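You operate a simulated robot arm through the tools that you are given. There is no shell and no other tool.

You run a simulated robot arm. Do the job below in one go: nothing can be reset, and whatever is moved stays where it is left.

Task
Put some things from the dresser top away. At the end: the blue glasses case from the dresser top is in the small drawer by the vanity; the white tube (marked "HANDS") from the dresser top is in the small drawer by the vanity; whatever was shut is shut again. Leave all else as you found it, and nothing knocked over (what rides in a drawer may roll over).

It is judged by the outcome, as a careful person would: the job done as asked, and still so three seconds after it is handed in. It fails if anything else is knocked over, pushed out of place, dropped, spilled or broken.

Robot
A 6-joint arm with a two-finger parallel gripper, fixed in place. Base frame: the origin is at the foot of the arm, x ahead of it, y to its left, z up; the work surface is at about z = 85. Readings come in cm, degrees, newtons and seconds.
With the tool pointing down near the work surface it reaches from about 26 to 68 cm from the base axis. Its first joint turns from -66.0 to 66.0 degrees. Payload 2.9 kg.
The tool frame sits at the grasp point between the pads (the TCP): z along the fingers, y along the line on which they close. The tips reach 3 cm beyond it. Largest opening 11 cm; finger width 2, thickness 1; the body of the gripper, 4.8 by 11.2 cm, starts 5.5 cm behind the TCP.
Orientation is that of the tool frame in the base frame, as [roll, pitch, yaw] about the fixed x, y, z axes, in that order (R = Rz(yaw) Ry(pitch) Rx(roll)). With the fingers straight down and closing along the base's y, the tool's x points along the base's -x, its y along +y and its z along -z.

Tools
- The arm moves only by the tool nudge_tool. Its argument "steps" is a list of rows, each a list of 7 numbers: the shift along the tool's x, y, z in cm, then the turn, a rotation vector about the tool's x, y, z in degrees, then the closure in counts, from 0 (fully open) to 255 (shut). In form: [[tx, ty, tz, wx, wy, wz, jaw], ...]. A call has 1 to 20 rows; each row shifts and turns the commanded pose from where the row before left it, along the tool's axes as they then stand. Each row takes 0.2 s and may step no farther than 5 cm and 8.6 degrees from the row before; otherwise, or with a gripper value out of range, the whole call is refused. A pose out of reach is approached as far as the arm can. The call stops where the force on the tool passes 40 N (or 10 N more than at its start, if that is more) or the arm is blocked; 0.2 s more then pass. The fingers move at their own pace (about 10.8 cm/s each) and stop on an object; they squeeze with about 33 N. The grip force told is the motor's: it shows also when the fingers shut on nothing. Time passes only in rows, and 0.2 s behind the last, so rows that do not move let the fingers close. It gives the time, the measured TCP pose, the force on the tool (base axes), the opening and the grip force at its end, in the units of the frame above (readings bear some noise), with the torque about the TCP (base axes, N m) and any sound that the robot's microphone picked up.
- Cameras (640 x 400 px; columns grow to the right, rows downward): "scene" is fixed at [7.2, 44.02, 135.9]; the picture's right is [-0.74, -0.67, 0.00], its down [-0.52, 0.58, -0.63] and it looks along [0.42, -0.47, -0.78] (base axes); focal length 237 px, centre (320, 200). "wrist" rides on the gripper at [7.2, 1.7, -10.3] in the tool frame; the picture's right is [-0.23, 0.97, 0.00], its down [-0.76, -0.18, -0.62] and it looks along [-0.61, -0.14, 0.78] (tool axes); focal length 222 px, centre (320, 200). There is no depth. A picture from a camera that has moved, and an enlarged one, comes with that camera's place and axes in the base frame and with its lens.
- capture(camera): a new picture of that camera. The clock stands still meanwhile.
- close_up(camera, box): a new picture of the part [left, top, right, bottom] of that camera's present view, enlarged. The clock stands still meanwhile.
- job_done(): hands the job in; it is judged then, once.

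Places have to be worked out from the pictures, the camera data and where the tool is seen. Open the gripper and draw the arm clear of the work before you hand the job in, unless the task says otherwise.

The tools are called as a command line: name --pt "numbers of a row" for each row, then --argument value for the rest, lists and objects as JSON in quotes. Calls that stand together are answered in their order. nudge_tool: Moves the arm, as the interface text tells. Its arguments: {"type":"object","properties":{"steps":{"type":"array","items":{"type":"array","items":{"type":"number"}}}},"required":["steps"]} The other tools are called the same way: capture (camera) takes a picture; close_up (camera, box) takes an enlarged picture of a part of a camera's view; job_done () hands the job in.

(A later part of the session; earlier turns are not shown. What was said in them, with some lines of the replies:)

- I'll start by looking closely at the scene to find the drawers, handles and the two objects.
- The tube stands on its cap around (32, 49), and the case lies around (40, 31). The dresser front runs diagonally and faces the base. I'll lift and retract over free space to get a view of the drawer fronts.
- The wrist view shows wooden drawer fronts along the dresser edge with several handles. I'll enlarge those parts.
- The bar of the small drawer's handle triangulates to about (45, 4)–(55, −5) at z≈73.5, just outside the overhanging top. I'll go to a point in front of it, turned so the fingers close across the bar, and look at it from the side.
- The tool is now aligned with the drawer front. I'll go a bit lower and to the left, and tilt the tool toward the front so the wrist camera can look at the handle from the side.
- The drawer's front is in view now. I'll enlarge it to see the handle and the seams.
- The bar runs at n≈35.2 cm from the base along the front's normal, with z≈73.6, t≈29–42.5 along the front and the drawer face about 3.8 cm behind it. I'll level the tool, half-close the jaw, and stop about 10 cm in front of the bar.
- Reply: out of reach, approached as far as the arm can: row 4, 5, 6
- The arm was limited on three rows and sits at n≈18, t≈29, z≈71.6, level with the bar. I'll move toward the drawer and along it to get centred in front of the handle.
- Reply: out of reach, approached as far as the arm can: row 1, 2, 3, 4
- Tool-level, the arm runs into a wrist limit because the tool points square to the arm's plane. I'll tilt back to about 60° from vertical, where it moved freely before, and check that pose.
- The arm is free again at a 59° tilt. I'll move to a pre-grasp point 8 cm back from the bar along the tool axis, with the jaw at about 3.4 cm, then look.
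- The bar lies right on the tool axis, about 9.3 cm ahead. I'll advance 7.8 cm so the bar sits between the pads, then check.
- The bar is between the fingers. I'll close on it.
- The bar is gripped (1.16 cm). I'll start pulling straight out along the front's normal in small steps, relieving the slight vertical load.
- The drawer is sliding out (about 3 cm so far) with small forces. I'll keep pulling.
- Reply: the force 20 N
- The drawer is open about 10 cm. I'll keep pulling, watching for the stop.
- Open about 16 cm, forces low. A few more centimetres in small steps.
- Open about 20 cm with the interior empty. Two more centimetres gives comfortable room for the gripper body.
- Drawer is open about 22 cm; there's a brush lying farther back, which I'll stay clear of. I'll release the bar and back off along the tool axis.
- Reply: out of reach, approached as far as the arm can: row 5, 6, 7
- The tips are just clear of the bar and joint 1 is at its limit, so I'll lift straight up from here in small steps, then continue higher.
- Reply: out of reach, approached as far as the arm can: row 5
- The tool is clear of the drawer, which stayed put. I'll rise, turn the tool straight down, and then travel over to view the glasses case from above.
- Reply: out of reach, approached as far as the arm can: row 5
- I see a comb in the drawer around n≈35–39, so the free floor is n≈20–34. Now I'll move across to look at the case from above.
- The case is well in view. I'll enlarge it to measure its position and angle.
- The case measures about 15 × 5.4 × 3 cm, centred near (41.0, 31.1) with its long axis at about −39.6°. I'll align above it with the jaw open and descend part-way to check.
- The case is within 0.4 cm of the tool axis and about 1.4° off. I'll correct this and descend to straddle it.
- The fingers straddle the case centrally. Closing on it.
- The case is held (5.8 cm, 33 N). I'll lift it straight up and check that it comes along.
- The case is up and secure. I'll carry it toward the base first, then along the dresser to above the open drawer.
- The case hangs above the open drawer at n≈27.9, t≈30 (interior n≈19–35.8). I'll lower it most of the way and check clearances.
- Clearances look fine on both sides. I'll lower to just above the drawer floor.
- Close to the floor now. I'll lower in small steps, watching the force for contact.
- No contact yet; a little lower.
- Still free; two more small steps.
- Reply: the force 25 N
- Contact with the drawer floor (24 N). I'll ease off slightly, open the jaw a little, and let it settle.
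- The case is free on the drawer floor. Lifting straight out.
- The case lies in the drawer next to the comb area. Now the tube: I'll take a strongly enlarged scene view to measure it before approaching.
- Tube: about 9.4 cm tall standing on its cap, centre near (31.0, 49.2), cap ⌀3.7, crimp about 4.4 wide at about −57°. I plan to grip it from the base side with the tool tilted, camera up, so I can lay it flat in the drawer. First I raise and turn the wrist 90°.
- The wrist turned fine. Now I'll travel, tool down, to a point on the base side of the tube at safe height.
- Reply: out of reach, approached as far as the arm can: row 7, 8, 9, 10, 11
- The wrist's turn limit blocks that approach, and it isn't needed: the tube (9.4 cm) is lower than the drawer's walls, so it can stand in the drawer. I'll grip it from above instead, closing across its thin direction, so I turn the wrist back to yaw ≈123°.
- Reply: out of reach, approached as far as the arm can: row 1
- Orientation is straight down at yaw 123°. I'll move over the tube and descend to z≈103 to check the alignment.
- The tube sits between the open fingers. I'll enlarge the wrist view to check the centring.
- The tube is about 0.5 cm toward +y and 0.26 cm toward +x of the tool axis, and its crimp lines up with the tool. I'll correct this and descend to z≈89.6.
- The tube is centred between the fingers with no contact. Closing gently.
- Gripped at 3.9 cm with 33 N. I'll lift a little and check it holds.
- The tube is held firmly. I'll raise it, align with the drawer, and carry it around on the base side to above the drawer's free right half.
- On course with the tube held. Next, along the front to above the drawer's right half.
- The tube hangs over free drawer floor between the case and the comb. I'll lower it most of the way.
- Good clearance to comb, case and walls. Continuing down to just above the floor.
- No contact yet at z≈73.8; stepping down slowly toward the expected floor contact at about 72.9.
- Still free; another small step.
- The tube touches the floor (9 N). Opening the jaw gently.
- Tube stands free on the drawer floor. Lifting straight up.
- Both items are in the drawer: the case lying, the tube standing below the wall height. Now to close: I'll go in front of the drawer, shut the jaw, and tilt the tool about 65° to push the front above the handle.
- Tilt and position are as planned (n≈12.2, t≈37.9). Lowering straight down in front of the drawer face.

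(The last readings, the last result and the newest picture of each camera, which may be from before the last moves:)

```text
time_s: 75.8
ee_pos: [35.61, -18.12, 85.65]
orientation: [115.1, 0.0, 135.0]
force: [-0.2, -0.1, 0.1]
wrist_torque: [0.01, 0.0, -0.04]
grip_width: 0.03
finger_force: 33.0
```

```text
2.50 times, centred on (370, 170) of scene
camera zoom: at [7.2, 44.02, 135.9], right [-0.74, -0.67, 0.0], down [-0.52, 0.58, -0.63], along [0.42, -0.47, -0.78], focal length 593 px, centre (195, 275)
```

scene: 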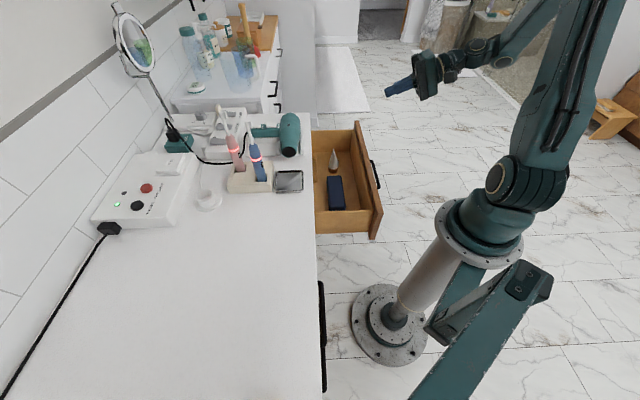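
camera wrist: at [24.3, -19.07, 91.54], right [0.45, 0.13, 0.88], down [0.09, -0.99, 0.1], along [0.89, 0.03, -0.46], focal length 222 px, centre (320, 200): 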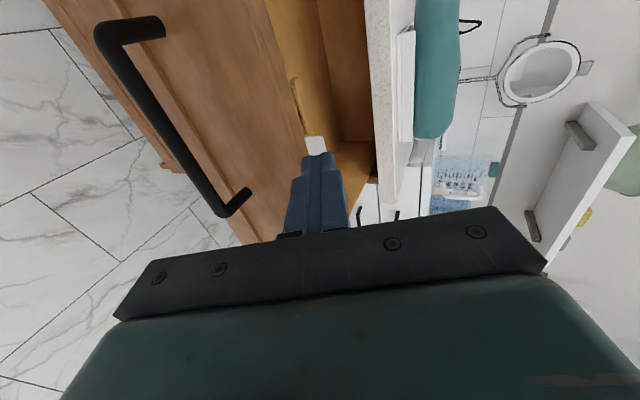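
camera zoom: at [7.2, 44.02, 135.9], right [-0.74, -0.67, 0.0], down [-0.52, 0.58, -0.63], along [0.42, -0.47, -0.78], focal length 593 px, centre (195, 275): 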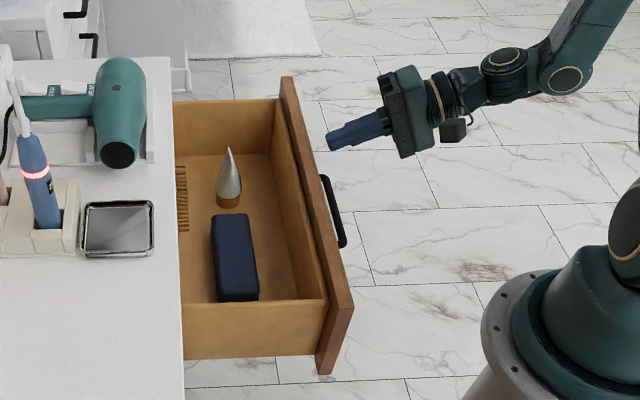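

The fingertip is clear of the front panel. Lowering the last 7.8 cm to sit above the handle bar, in front of the face.

nudge_tool --pt "0 -1.77 0.825 0 0 0 255" --pt "0 -1.77 0.825 0 0 0 255" --pt "0 -1.77 0.825 0 0 0 255" --pt "0 -1.77 0.825 0 0 0 255" --pt "0 0 0 0 0 0 255"

capture --camera "wrist"

close_up --camera "scene" --box '[290, 90, 450, 250]'

```text
time_s: 77.0
ee_pos: [35.58, -18.18, 77.55]
orientation: [115.0, 0.0, 134.9]
force: [-0.1, 0.8, -0.1]
wrist_torque: [-0.01, 0.0, 0.04]
grip_width: 0.02
finger_force: 33.2
```

```text
taken
camera wrist: at [24.34, -19.15, 83.6], right [0.45, 0.13, 0.88], down [0.09, -0.99, 0.1], along [0.89, 0.03, -0.46], focal length 222 px, centre (320, 200)
```

wrist: 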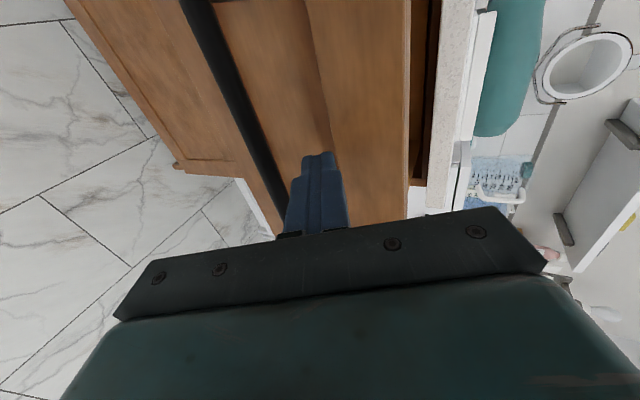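

```text
2.50 times, centred on (370, 170) of scene
camera zoom: at [7.2, 44.02, 135.9], right [-0.74, -0.67, 0.0], down [-0.52, 0.58, -0.63], along [0.42, -0.47, -0.78], focal length 593 px, centre (195, 275)
```

zoom: 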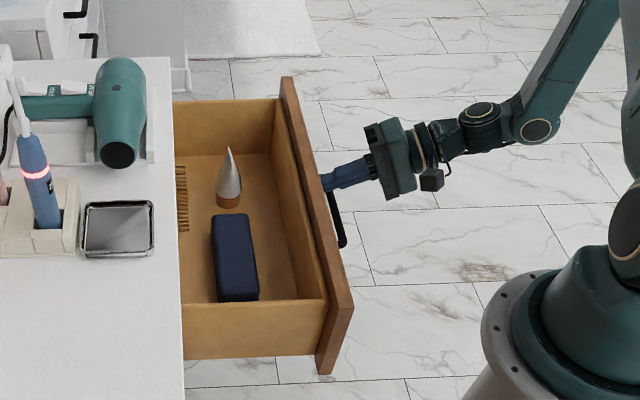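

The tip is in front of the face, above the bar. I'll start pushing slowly inward along the normal.

nudge_tool --pt "0 0.127 0.272 0 0 0 255" --pt "0 0.127 0.272 0 0 0 255" --pt "0 0.127 0.272 0 0 0 255" --pt "0 0.127 0.272 0 0 0 255" --pt "0 0.127 0.272 0 0 0 255" --pt "0 0.127 0.272 0 0 0 255" --pt "0 0.127 0.272 0 0 0 255" --pt "0 0.127 0.272 0 0 0 255"

close_up --camera "scene" --box '[290, 90, 450, 250]'

```text
time_s: 78.8
ee_pos: [37.1, -16.49, 77.69]
orientation: [115.1, 0.0, 135.0]
force: [-0.4, -1.2, -0.3]
wrist_torque: [0.0, 0.01, 0.0]
grip_width: 0.0
finger_force: 33.0
```

```text
2.50 times, centred on (370, 170) of scene
camera zoom: at [7.2, 44.02, 135.9], right [-0.74, -0.67, 0.0], down [-0.52, 0.58, -0.63], along [0.42, -0.47, -0.78], focal length 593 px, centre (195, 275)
```

zoom: 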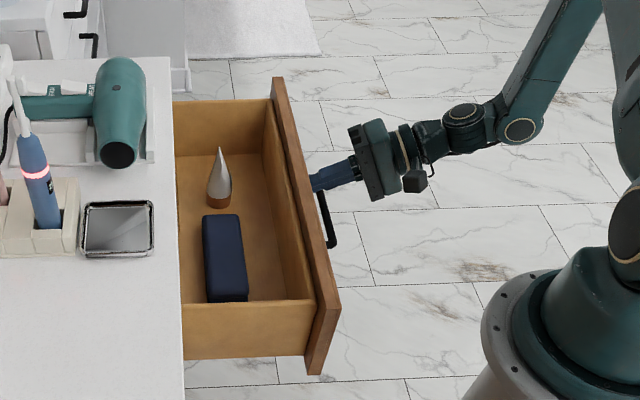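

The drawer slides in smoothly and the tube stays standing. Continuing slowly.

nudge_tool --pt "0 0.17 0.362 0 0 0 255" --pt "0 0.17 0.362 0 0 0 255" --pt "0 0.17 0.362 0 0 0 255" --pt "0 0.17 0.362 0 0 0 255" --pt "0 0.17 0.362 0 0 0 255" --pt "0 0.17 0.362 0 0 0 255" --pt "0 0.17 0.362 0 0 0 255" --pt "0 0.17 0.362 0 0 0 255" --pt "0 0.17 0.362 0 0 0 255" --pt "0 0.17 0.362 0 0 0 255" --pt "0 0.17 0.362 0 0 0 255" --pt "0 0.17 0.362 0 0 0 255" --pt "0 0.17 0.362 0 0 0 255" --pt "0 0.17 0.362 0 0 0 255"

close_up --camera "scene" --box '[290, 90, 450, 250]'

```text
time_s: 81.8
ee_pos: [41.06, -12.51, 77.78]
orientation: [115.1, -0.1, 135.0]
force: [-0.2, -0.8, -0.4]
wrist_torque: [-0.01, 0.04, 0.0]
grip_width: 0.01
finger_force: 32.7
```

```text
2.50 times, centred on (370, 170) of scene
camera zoom: at [7.2, 44.02, 135.9], right [-0.74, -0.67, 0.0], down [-0.52, 0.58, -0.63], along [0.42, -0.47, -0.78], focal length 593 px, centre (195, 275)
```

zoom: 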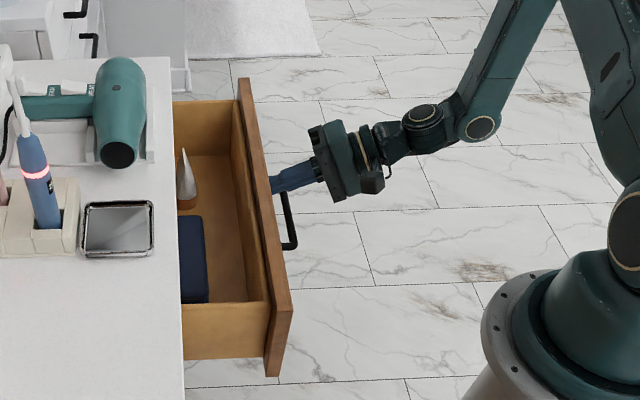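

The tube is about to pass under the top with about 4 cm of clearance. Continuing slowly.

nudge_tool --pt "0 0.127 0.272 0 0 0 255" --pt "0 0.127 0.272 0 0 0 255" --pt "0 0.127 0.272 0 0 0 255" --pt "0 0.127 0.272 0 0 0 255" --pt "0 0.127 0.272 0 0 0 255" --pt "0 0.127 0.272 0 0 0 255" --pt "0 0.127 0.272 0 0 0 255" --pt "0 0.127 0.272 0 0 0 255" --pt "0 0.127 0.272 0 0 0 255" --pt "0 0.127 0.272 0 0 0 255" --pt "0 0.127 0.272 0 0 0 255" --pt "0 0.127 0.272 0 0 0 255" --pt "0 0.127 0.272 0 0 0 255" --pt "0 0.127 0.272 0 0 0 255" --pt "0 0.127 0.272 0 0 0 255" --pt "0 0.127 0.272 0 0 0 255"

close_up --camera "scene" --box '[290, 90, 450, 250]'

capture --camera "wrist"

```text
time_s: 85.2
ee_pos: [44.35, -9.25, 77.8]
orientation: [115.1, 0.1, 135.0]
force: [-1.8, -0.7, -0.2]
wrist_torque: [0.01, -0.01, 0.03]
grip_width: 0.03
finger_force: 32.5
```

```text
2.50 times, centred on (370, 170) of scene
camera zoom: at [7.19, 44.02, 135.9], right [-0.74, -0.67, 0.0], down [-0.52, 0.58, -0.63], along [0.42, -0.47, -0.78], focal length 593 px, centre (195, 275)
```

zoom: 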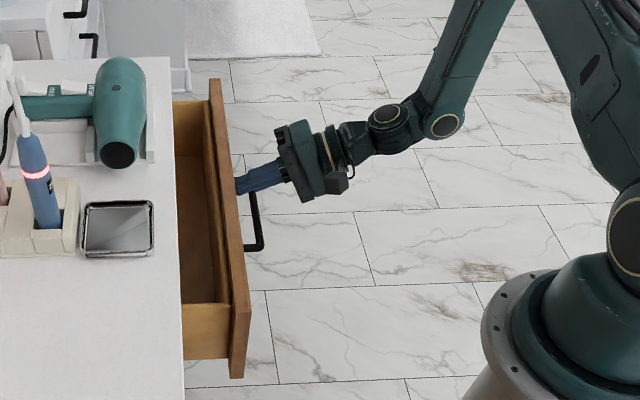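

```text
taken
camera wrist: at [33.2, -10.23, 83.72], right [0.45, 0.13, 0.88], down [0.09, -0.99, 0.1], along [0.89, 0.03, -0.46], focal length 222 px, centre (320, 200)
```

wrist: 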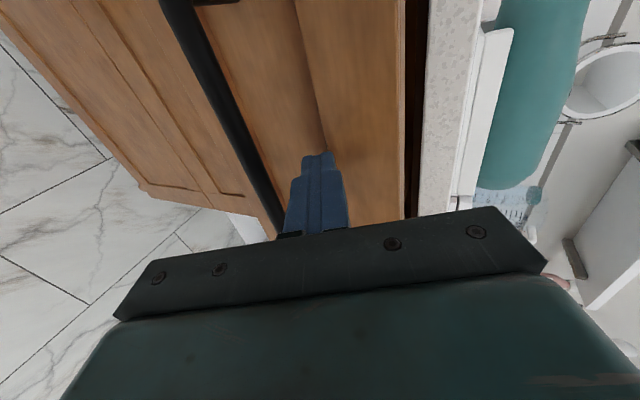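

About 10–11 cm remain. Continuing at the same slow rate.

nudge_tool --pt "0 0.17 0.362 0 0 0 255" --pt "0 0.17 0.362 0 0 0 255" --pt "0 0.17 0.362 0 0 0 255" --pt "0 0.17 0.362 0 0 0 255" --pt "0 0.17 0.362 0 0 0 255" --pt "0 0.17 0.362 0 0 0 255" --pt "0 0.17 0.362 0 0 0 255" --pt "0 0.17 0.362 0 0 0 255" --pt "0 0.17 0.362 0 0 0 255" --pt "0 0.17 0.362 0 0 0 255" --pt "0 0.17 0.362 0 0 0 255" --pt "0 0.17 0.362 0 0 0 255" --pt "0 0.17 0.362 0 0 0 255" --pt "0 0.17 0.362 0 0 0 255" --pt "0 0.17 0.362 0 0 0 255" --pt "0 0.17 0.362 0 0 0 255" --pt "0 0.17 0.362 0 0 0 255"

close_up --camera "scene" --box '[290, 90, 450, 250]'

capture --camera "wrist"

```text
time_s: 88.8
ee_pos: [49.11, -4.35, 77.77]
orientation: [115.1, 0.0, 135.0]
force: [0.1, -0.8, -0.2]
wrist_torque: [0.02, -0.02, -0.01]
grip_width: 0.0
finger_force: 32.9
```

```text
2.50 times, centred on (370, 170) of scene
camera zoom: at [7.2, 44.02, 135.9], right [-0.74, -0.67, 0.0], down [-0.52, 0.58, -0.63], along [0.42, -0.47, -0.78], focal length 593 px, centre (195, 275)
```

zoom: 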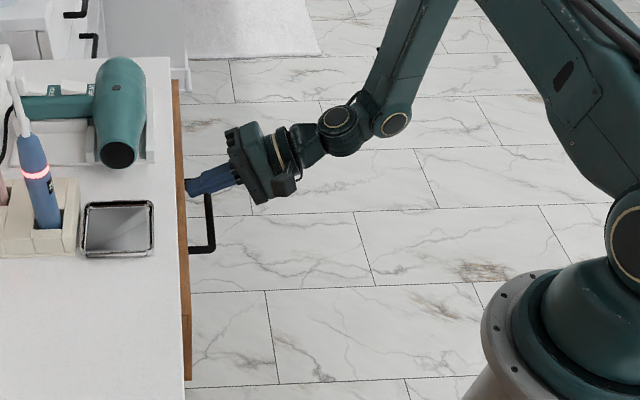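

```text
taken
camera wrist: at [37.94, -5.33, 83.75], right [0.45, 0.13, 0.88], down [0.09, -0.99, 0.1], along [0.89, 0.03, -0.46], focal length 222 px, centre (320, 200)
```

wrist: 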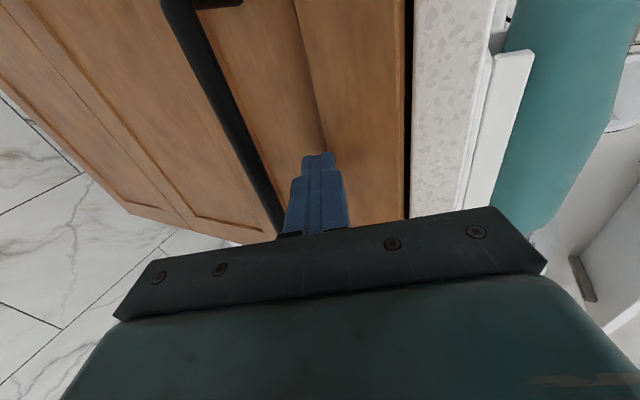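

About 4 cm left. I'll continue in smaller steps and watch for the end stop.

nudge_tool --pt "0 0.127 0.272 0 0 0 255" --pt "0 0.127 0.272 0 0 0 255" --pt "0 0.127 0.272 0 0 0 255" --pt "0 0.127 0.272 0 0 0 255" --pt "0 0.127 0.272 0 0 0 255" --pt "0 0.127 0.272 0 0 0 255" --pt "0 0.127 0.272 0 0 0 255" --pt "0 0.127 0.272 0 0 0 255" --pt "0 0.127 0.272 0 0 0 255" --pt "0 0.127 0.272 0 0 0 255"

close_up --camera "scene" --box '[290, 90, 450, 250]'

capture --camera "wrist"

```text
time_s: 91.0
ee_pos: [51.31, -2.25, 77.76]
orientation: [115.1, 0.0, 135.0]
force: [0.4, 0.7, 0.4]
wrist_torque: [0.05, -0.05, 0.02]
grip_width: 0.0
finger_force: 32.8
```

```text
2.50 times, centred on (370, 170) of scene
camera zoom: at [7.2, 44.02, 135.9], right [-0.74, -0.67, 0.0], down [-0.52, 0.58, -0.63], along [0.42, -0.47, -0.78], focal length 593 px, centre (195, 275)
```

zoom: 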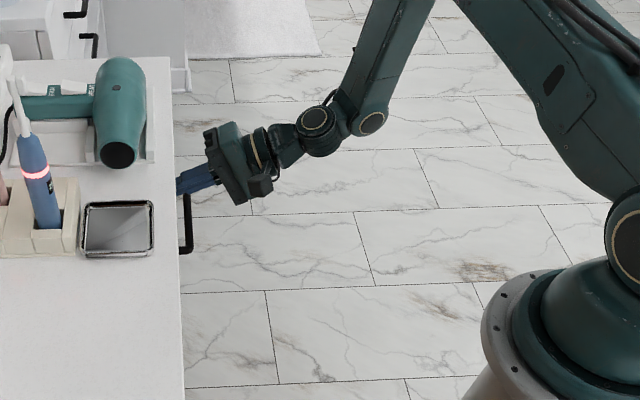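

```text
taken
camera wrist: at [40.08, -3.27, 83.78], right [0.45, 0.13, 0.88], down [0.09, -0.99, 0.1], along [0.89, 0.03, -0.46], focal length 222 px, centre (320, 200)
```

wrist: 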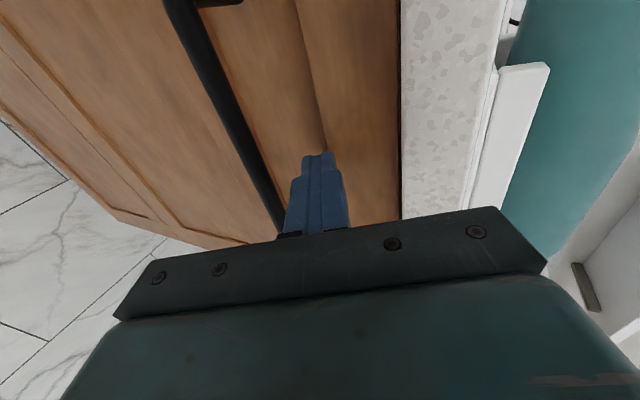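

Roughly 1–1.5 cm still open judging by the handle. Continuing in 0.2 cm steps until the stop.

nudge_tool --pt "0 0.085 0.181 0 0 0 255" --pt "0 0.085 0.181 0 0 0 255" --pt "0 0.085 0.181 0 0 0 255" --pt "0 0.085 0.181 0 0 0 255" --pt "0 0.085 0.181 0 0 0 255"

close_up --camera "scene" --box '[260, 110, 420, 210]'

```text
time_s: 92.3
ee_pos: [51.83, -1.71, 77.67]
orientation: [115.2, -0.3, 135.0]
force: [-12.6, -8.0, 6.1]
wrist_torque: [0.07, -0.08, 0.13]
grip_width: 0.0
finger_force: 33.1
stopped in row 5: the force on the tool passed its limit at 43 N (the readings are from after the stop); the commanded pose is now the measured one
```

```text
4.00 times, centred on (340, 160) of scene
camera zoom: at [7.16, 44.01, 135.9], right [-0.74, -0.67, 0.0], down [-0.52, 0.58, -0.63], along [0.42, -0.47, -0.78], focal length 948 px, centre (240, 360)
```

zoom: 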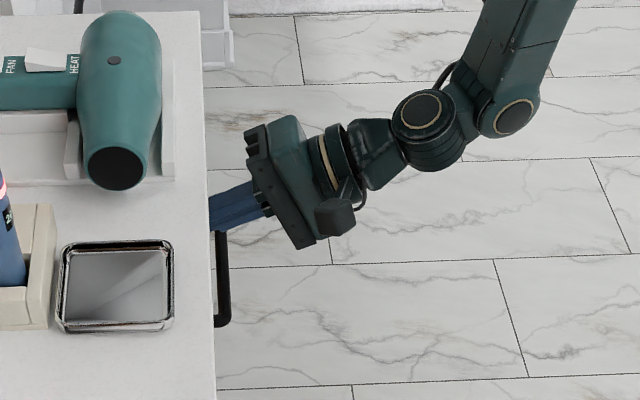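

The push met the end stop (43 N) and the handle is back exactly where it started. I'll back straight off and look at the front.

nudge_tool --pt "0 -0.21 -0.453 0 0 0 255" --pt "0 -0.42 -0.906 0 0 0 255" --pt "0 -0.845 -1.81 0 0 0 255" --pt "0 -1.27 -2.72 0 0 0 255" --pt "0 -1.27 -2.72 0 0 0 255" --pt "0 1.81 -0.845 0 0 0 255" --pt "0 3.44 -1.6 0 0 0 255" --pt "0 3.44 -1.6 0 0 0 200" --pt "0 3.44 -1.6 0 0 0 100"

capture --camera "wrist"

close_up --camera "scene" --box '[260, 110, 420, 210]'

capture --camera "scene"

```text
time_s: 94.3
ee_pos: [45.3, -8.28, 91.19]
orientation: [115.3, -0.3, 135.0]
force: [0.1, 0.5, -0.3]
wrist_torque: [-0.01, -0.02, -0.02]
grip_width: 6.69
finger_force: 0.0
```

```text
taken
camera wrist: at [34.19, -9.34, 97.2], right [0.46, 0.13, 0.88], down [0.08, -0.99, 0.1], along [0.88, 0.03, -0.47], focal length 222 px, centre (320, 200)
```

wrist: 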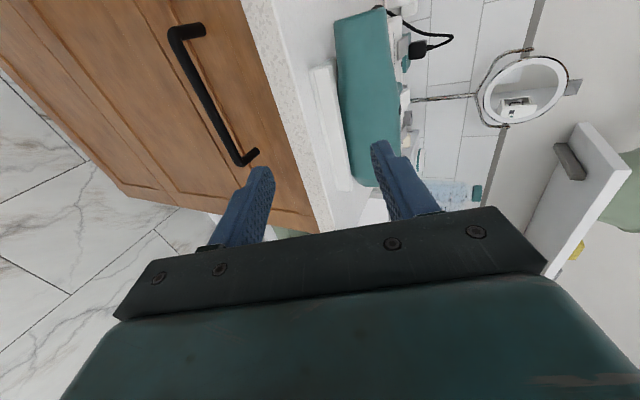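

```text
4.00 times, centred on (340, 160) of scene
camera zoom: at [7.2, 44.02, 135.9], right [-0.74, -0.67, 0.0], down [-0.52, 0.58, -0.63], along [0.42, -0.47, -0.78], focal length 948 px, centre (240, 360)
```

zoom: 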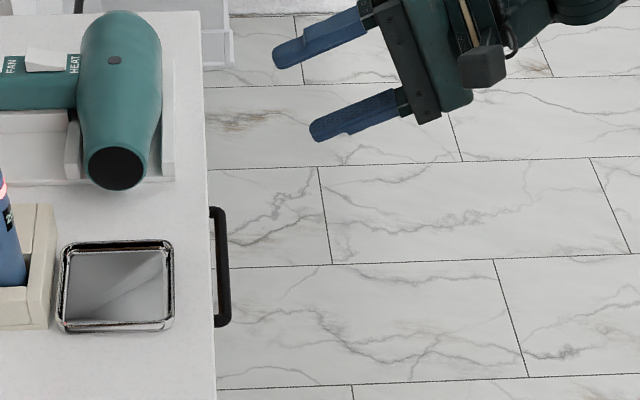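

```text
taken
```

scene: 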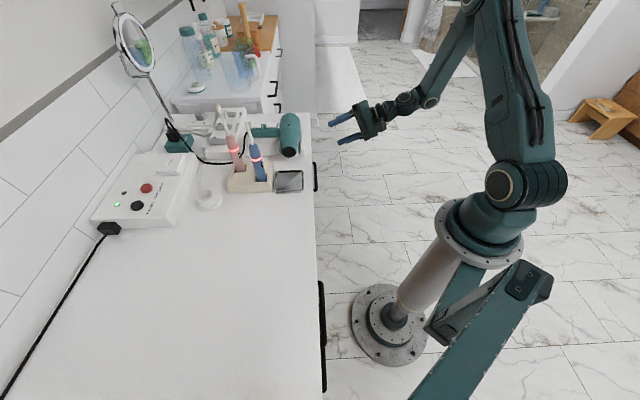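

The drawer looks shut. I'll check flushness in an enlarged wrist view before handing in.

close_up --camera "wrist" --box '[20, 0, 340, 240]'

close_up --camera "scene" --box '[80, 90, 330, 270]'

```text
1.67 times, centred on (180, 120) of wrist
camera zoom: at [34.19, -9.34, 97.2], right [0.46, 0.13, 0.88], down [0.08, -0.99, 0.1], along [0.88, 0.03, -0.47], focal length 370 px, centre (553, 333)
```

zoom: 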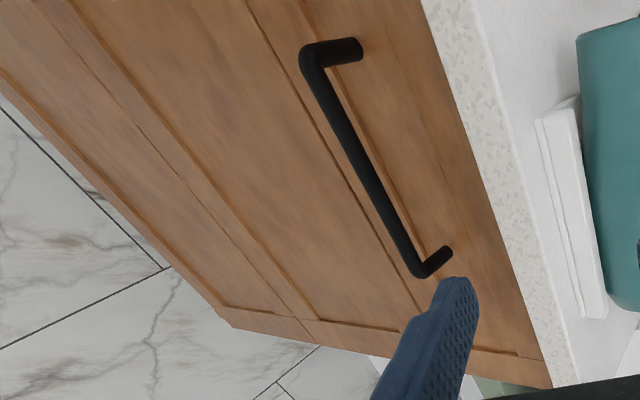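

```text
2.22 times, centred on (205, 180) of scene
camera zoom: at [7.2, 44.02, 135.9], right [-0.74, -0.67, 0.0], down [-0.52, 0.58, -0.63], along [0.42, -0.47, -0.78], focal length 527 px, centre (576, 244)
```

zoom: 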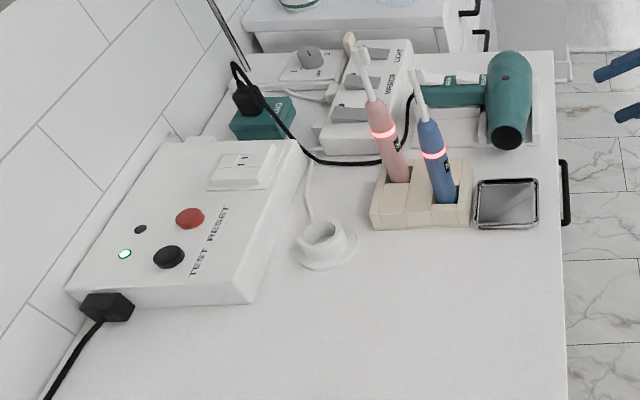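

The front sits flush and everything on the top is as it was. I'll open the gripper, raise the arm and turn the tool down, clear of the dresser.

nudge_tool --pt "0 2.7 -3.3 0 0 0 0" --pt "0 3.44 -1.6 0 0 0 0" --pt "0 3.44 -1.6 0 0 0 0" --pt "0 3.44 -1.6 0 0 0 0" --pt "0 3.44 -1.6 0 0 0 0" --pt "0 0 0 8.1 0 0 0" --pt "0 0 0 8.1 0 0 0" --pt "0 0 0 8.1 0 0 0" --pt "0 0 0 8.1 0 0 0" --pt "0 0 0 8.1 0 0 0" --pt "0 0 0 8.1 0 0 0" --pt "0 0 0 8.1 0 0 0" --pt "0 0 0 8.1 0 0 0" --pt "0 0 0 0 0 0 0"

capture --camera "scene"

capture --camera "wrist"

```text
time_s: 97.3
ee_pos: [44.24, -9.7, 110.17]
orientation: [-179.9, -0.3, 135.0]
force: [0.6, -0.6, 0.8]
wrist_torque: [0.0, 0.01, 0.02]
grip_width: 10.99
finger_force: 0.0
```

```text
taken
```

scene: 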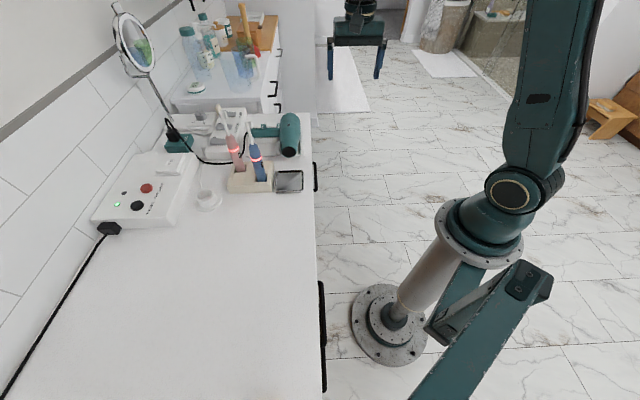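

```text
taken
camera wrist: at [40.22, -3.31, 120.63], right [0.85, 0.53, 0.0], down [0.42, -0.67, 0.62], along [0.32, -0.53, -0.78], focal length 222 px, centre (320, 200)
```

wrist: 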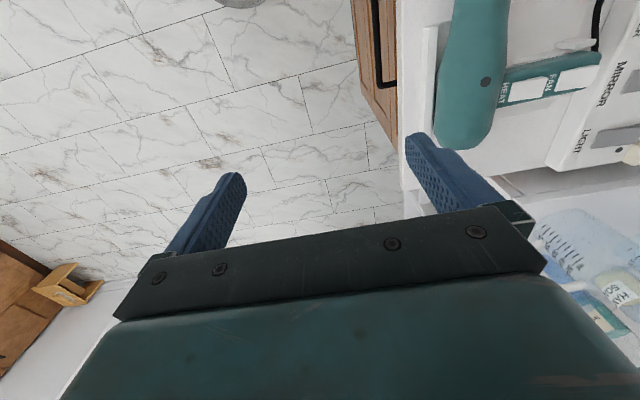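

The case and tube are in the small drawer. The drawer is shut flush, the rest of the dresser top is untouched, and the gripper is open and clear. Handing in.

job_done

```text
The job is handed in.
```

The blue glasses case and the white "HANDS" tube are both in the small drawer by the vanity, and the drawer is shut again. I took this to be the dresser's end drawer next to the vanity, since the vanity's own drawers are out of the arm's reach.

- **In the drawer:** The case lies flat and the tube was set standing on its cap. I could not see the tube for the last part of closing, so it may have tipped over inside. A comb was already in there; nothing touched it, though it rode along as the drawer moved.
- **Drawer:** It was pushed in slowly until it met its stop. The handle is back where it started and the front sits flush.
- **Everything else:** In the final pictures the rest of the dresser top is as it was, with nothing knocked over. The gripper is open and the arm is clear of the dresser.
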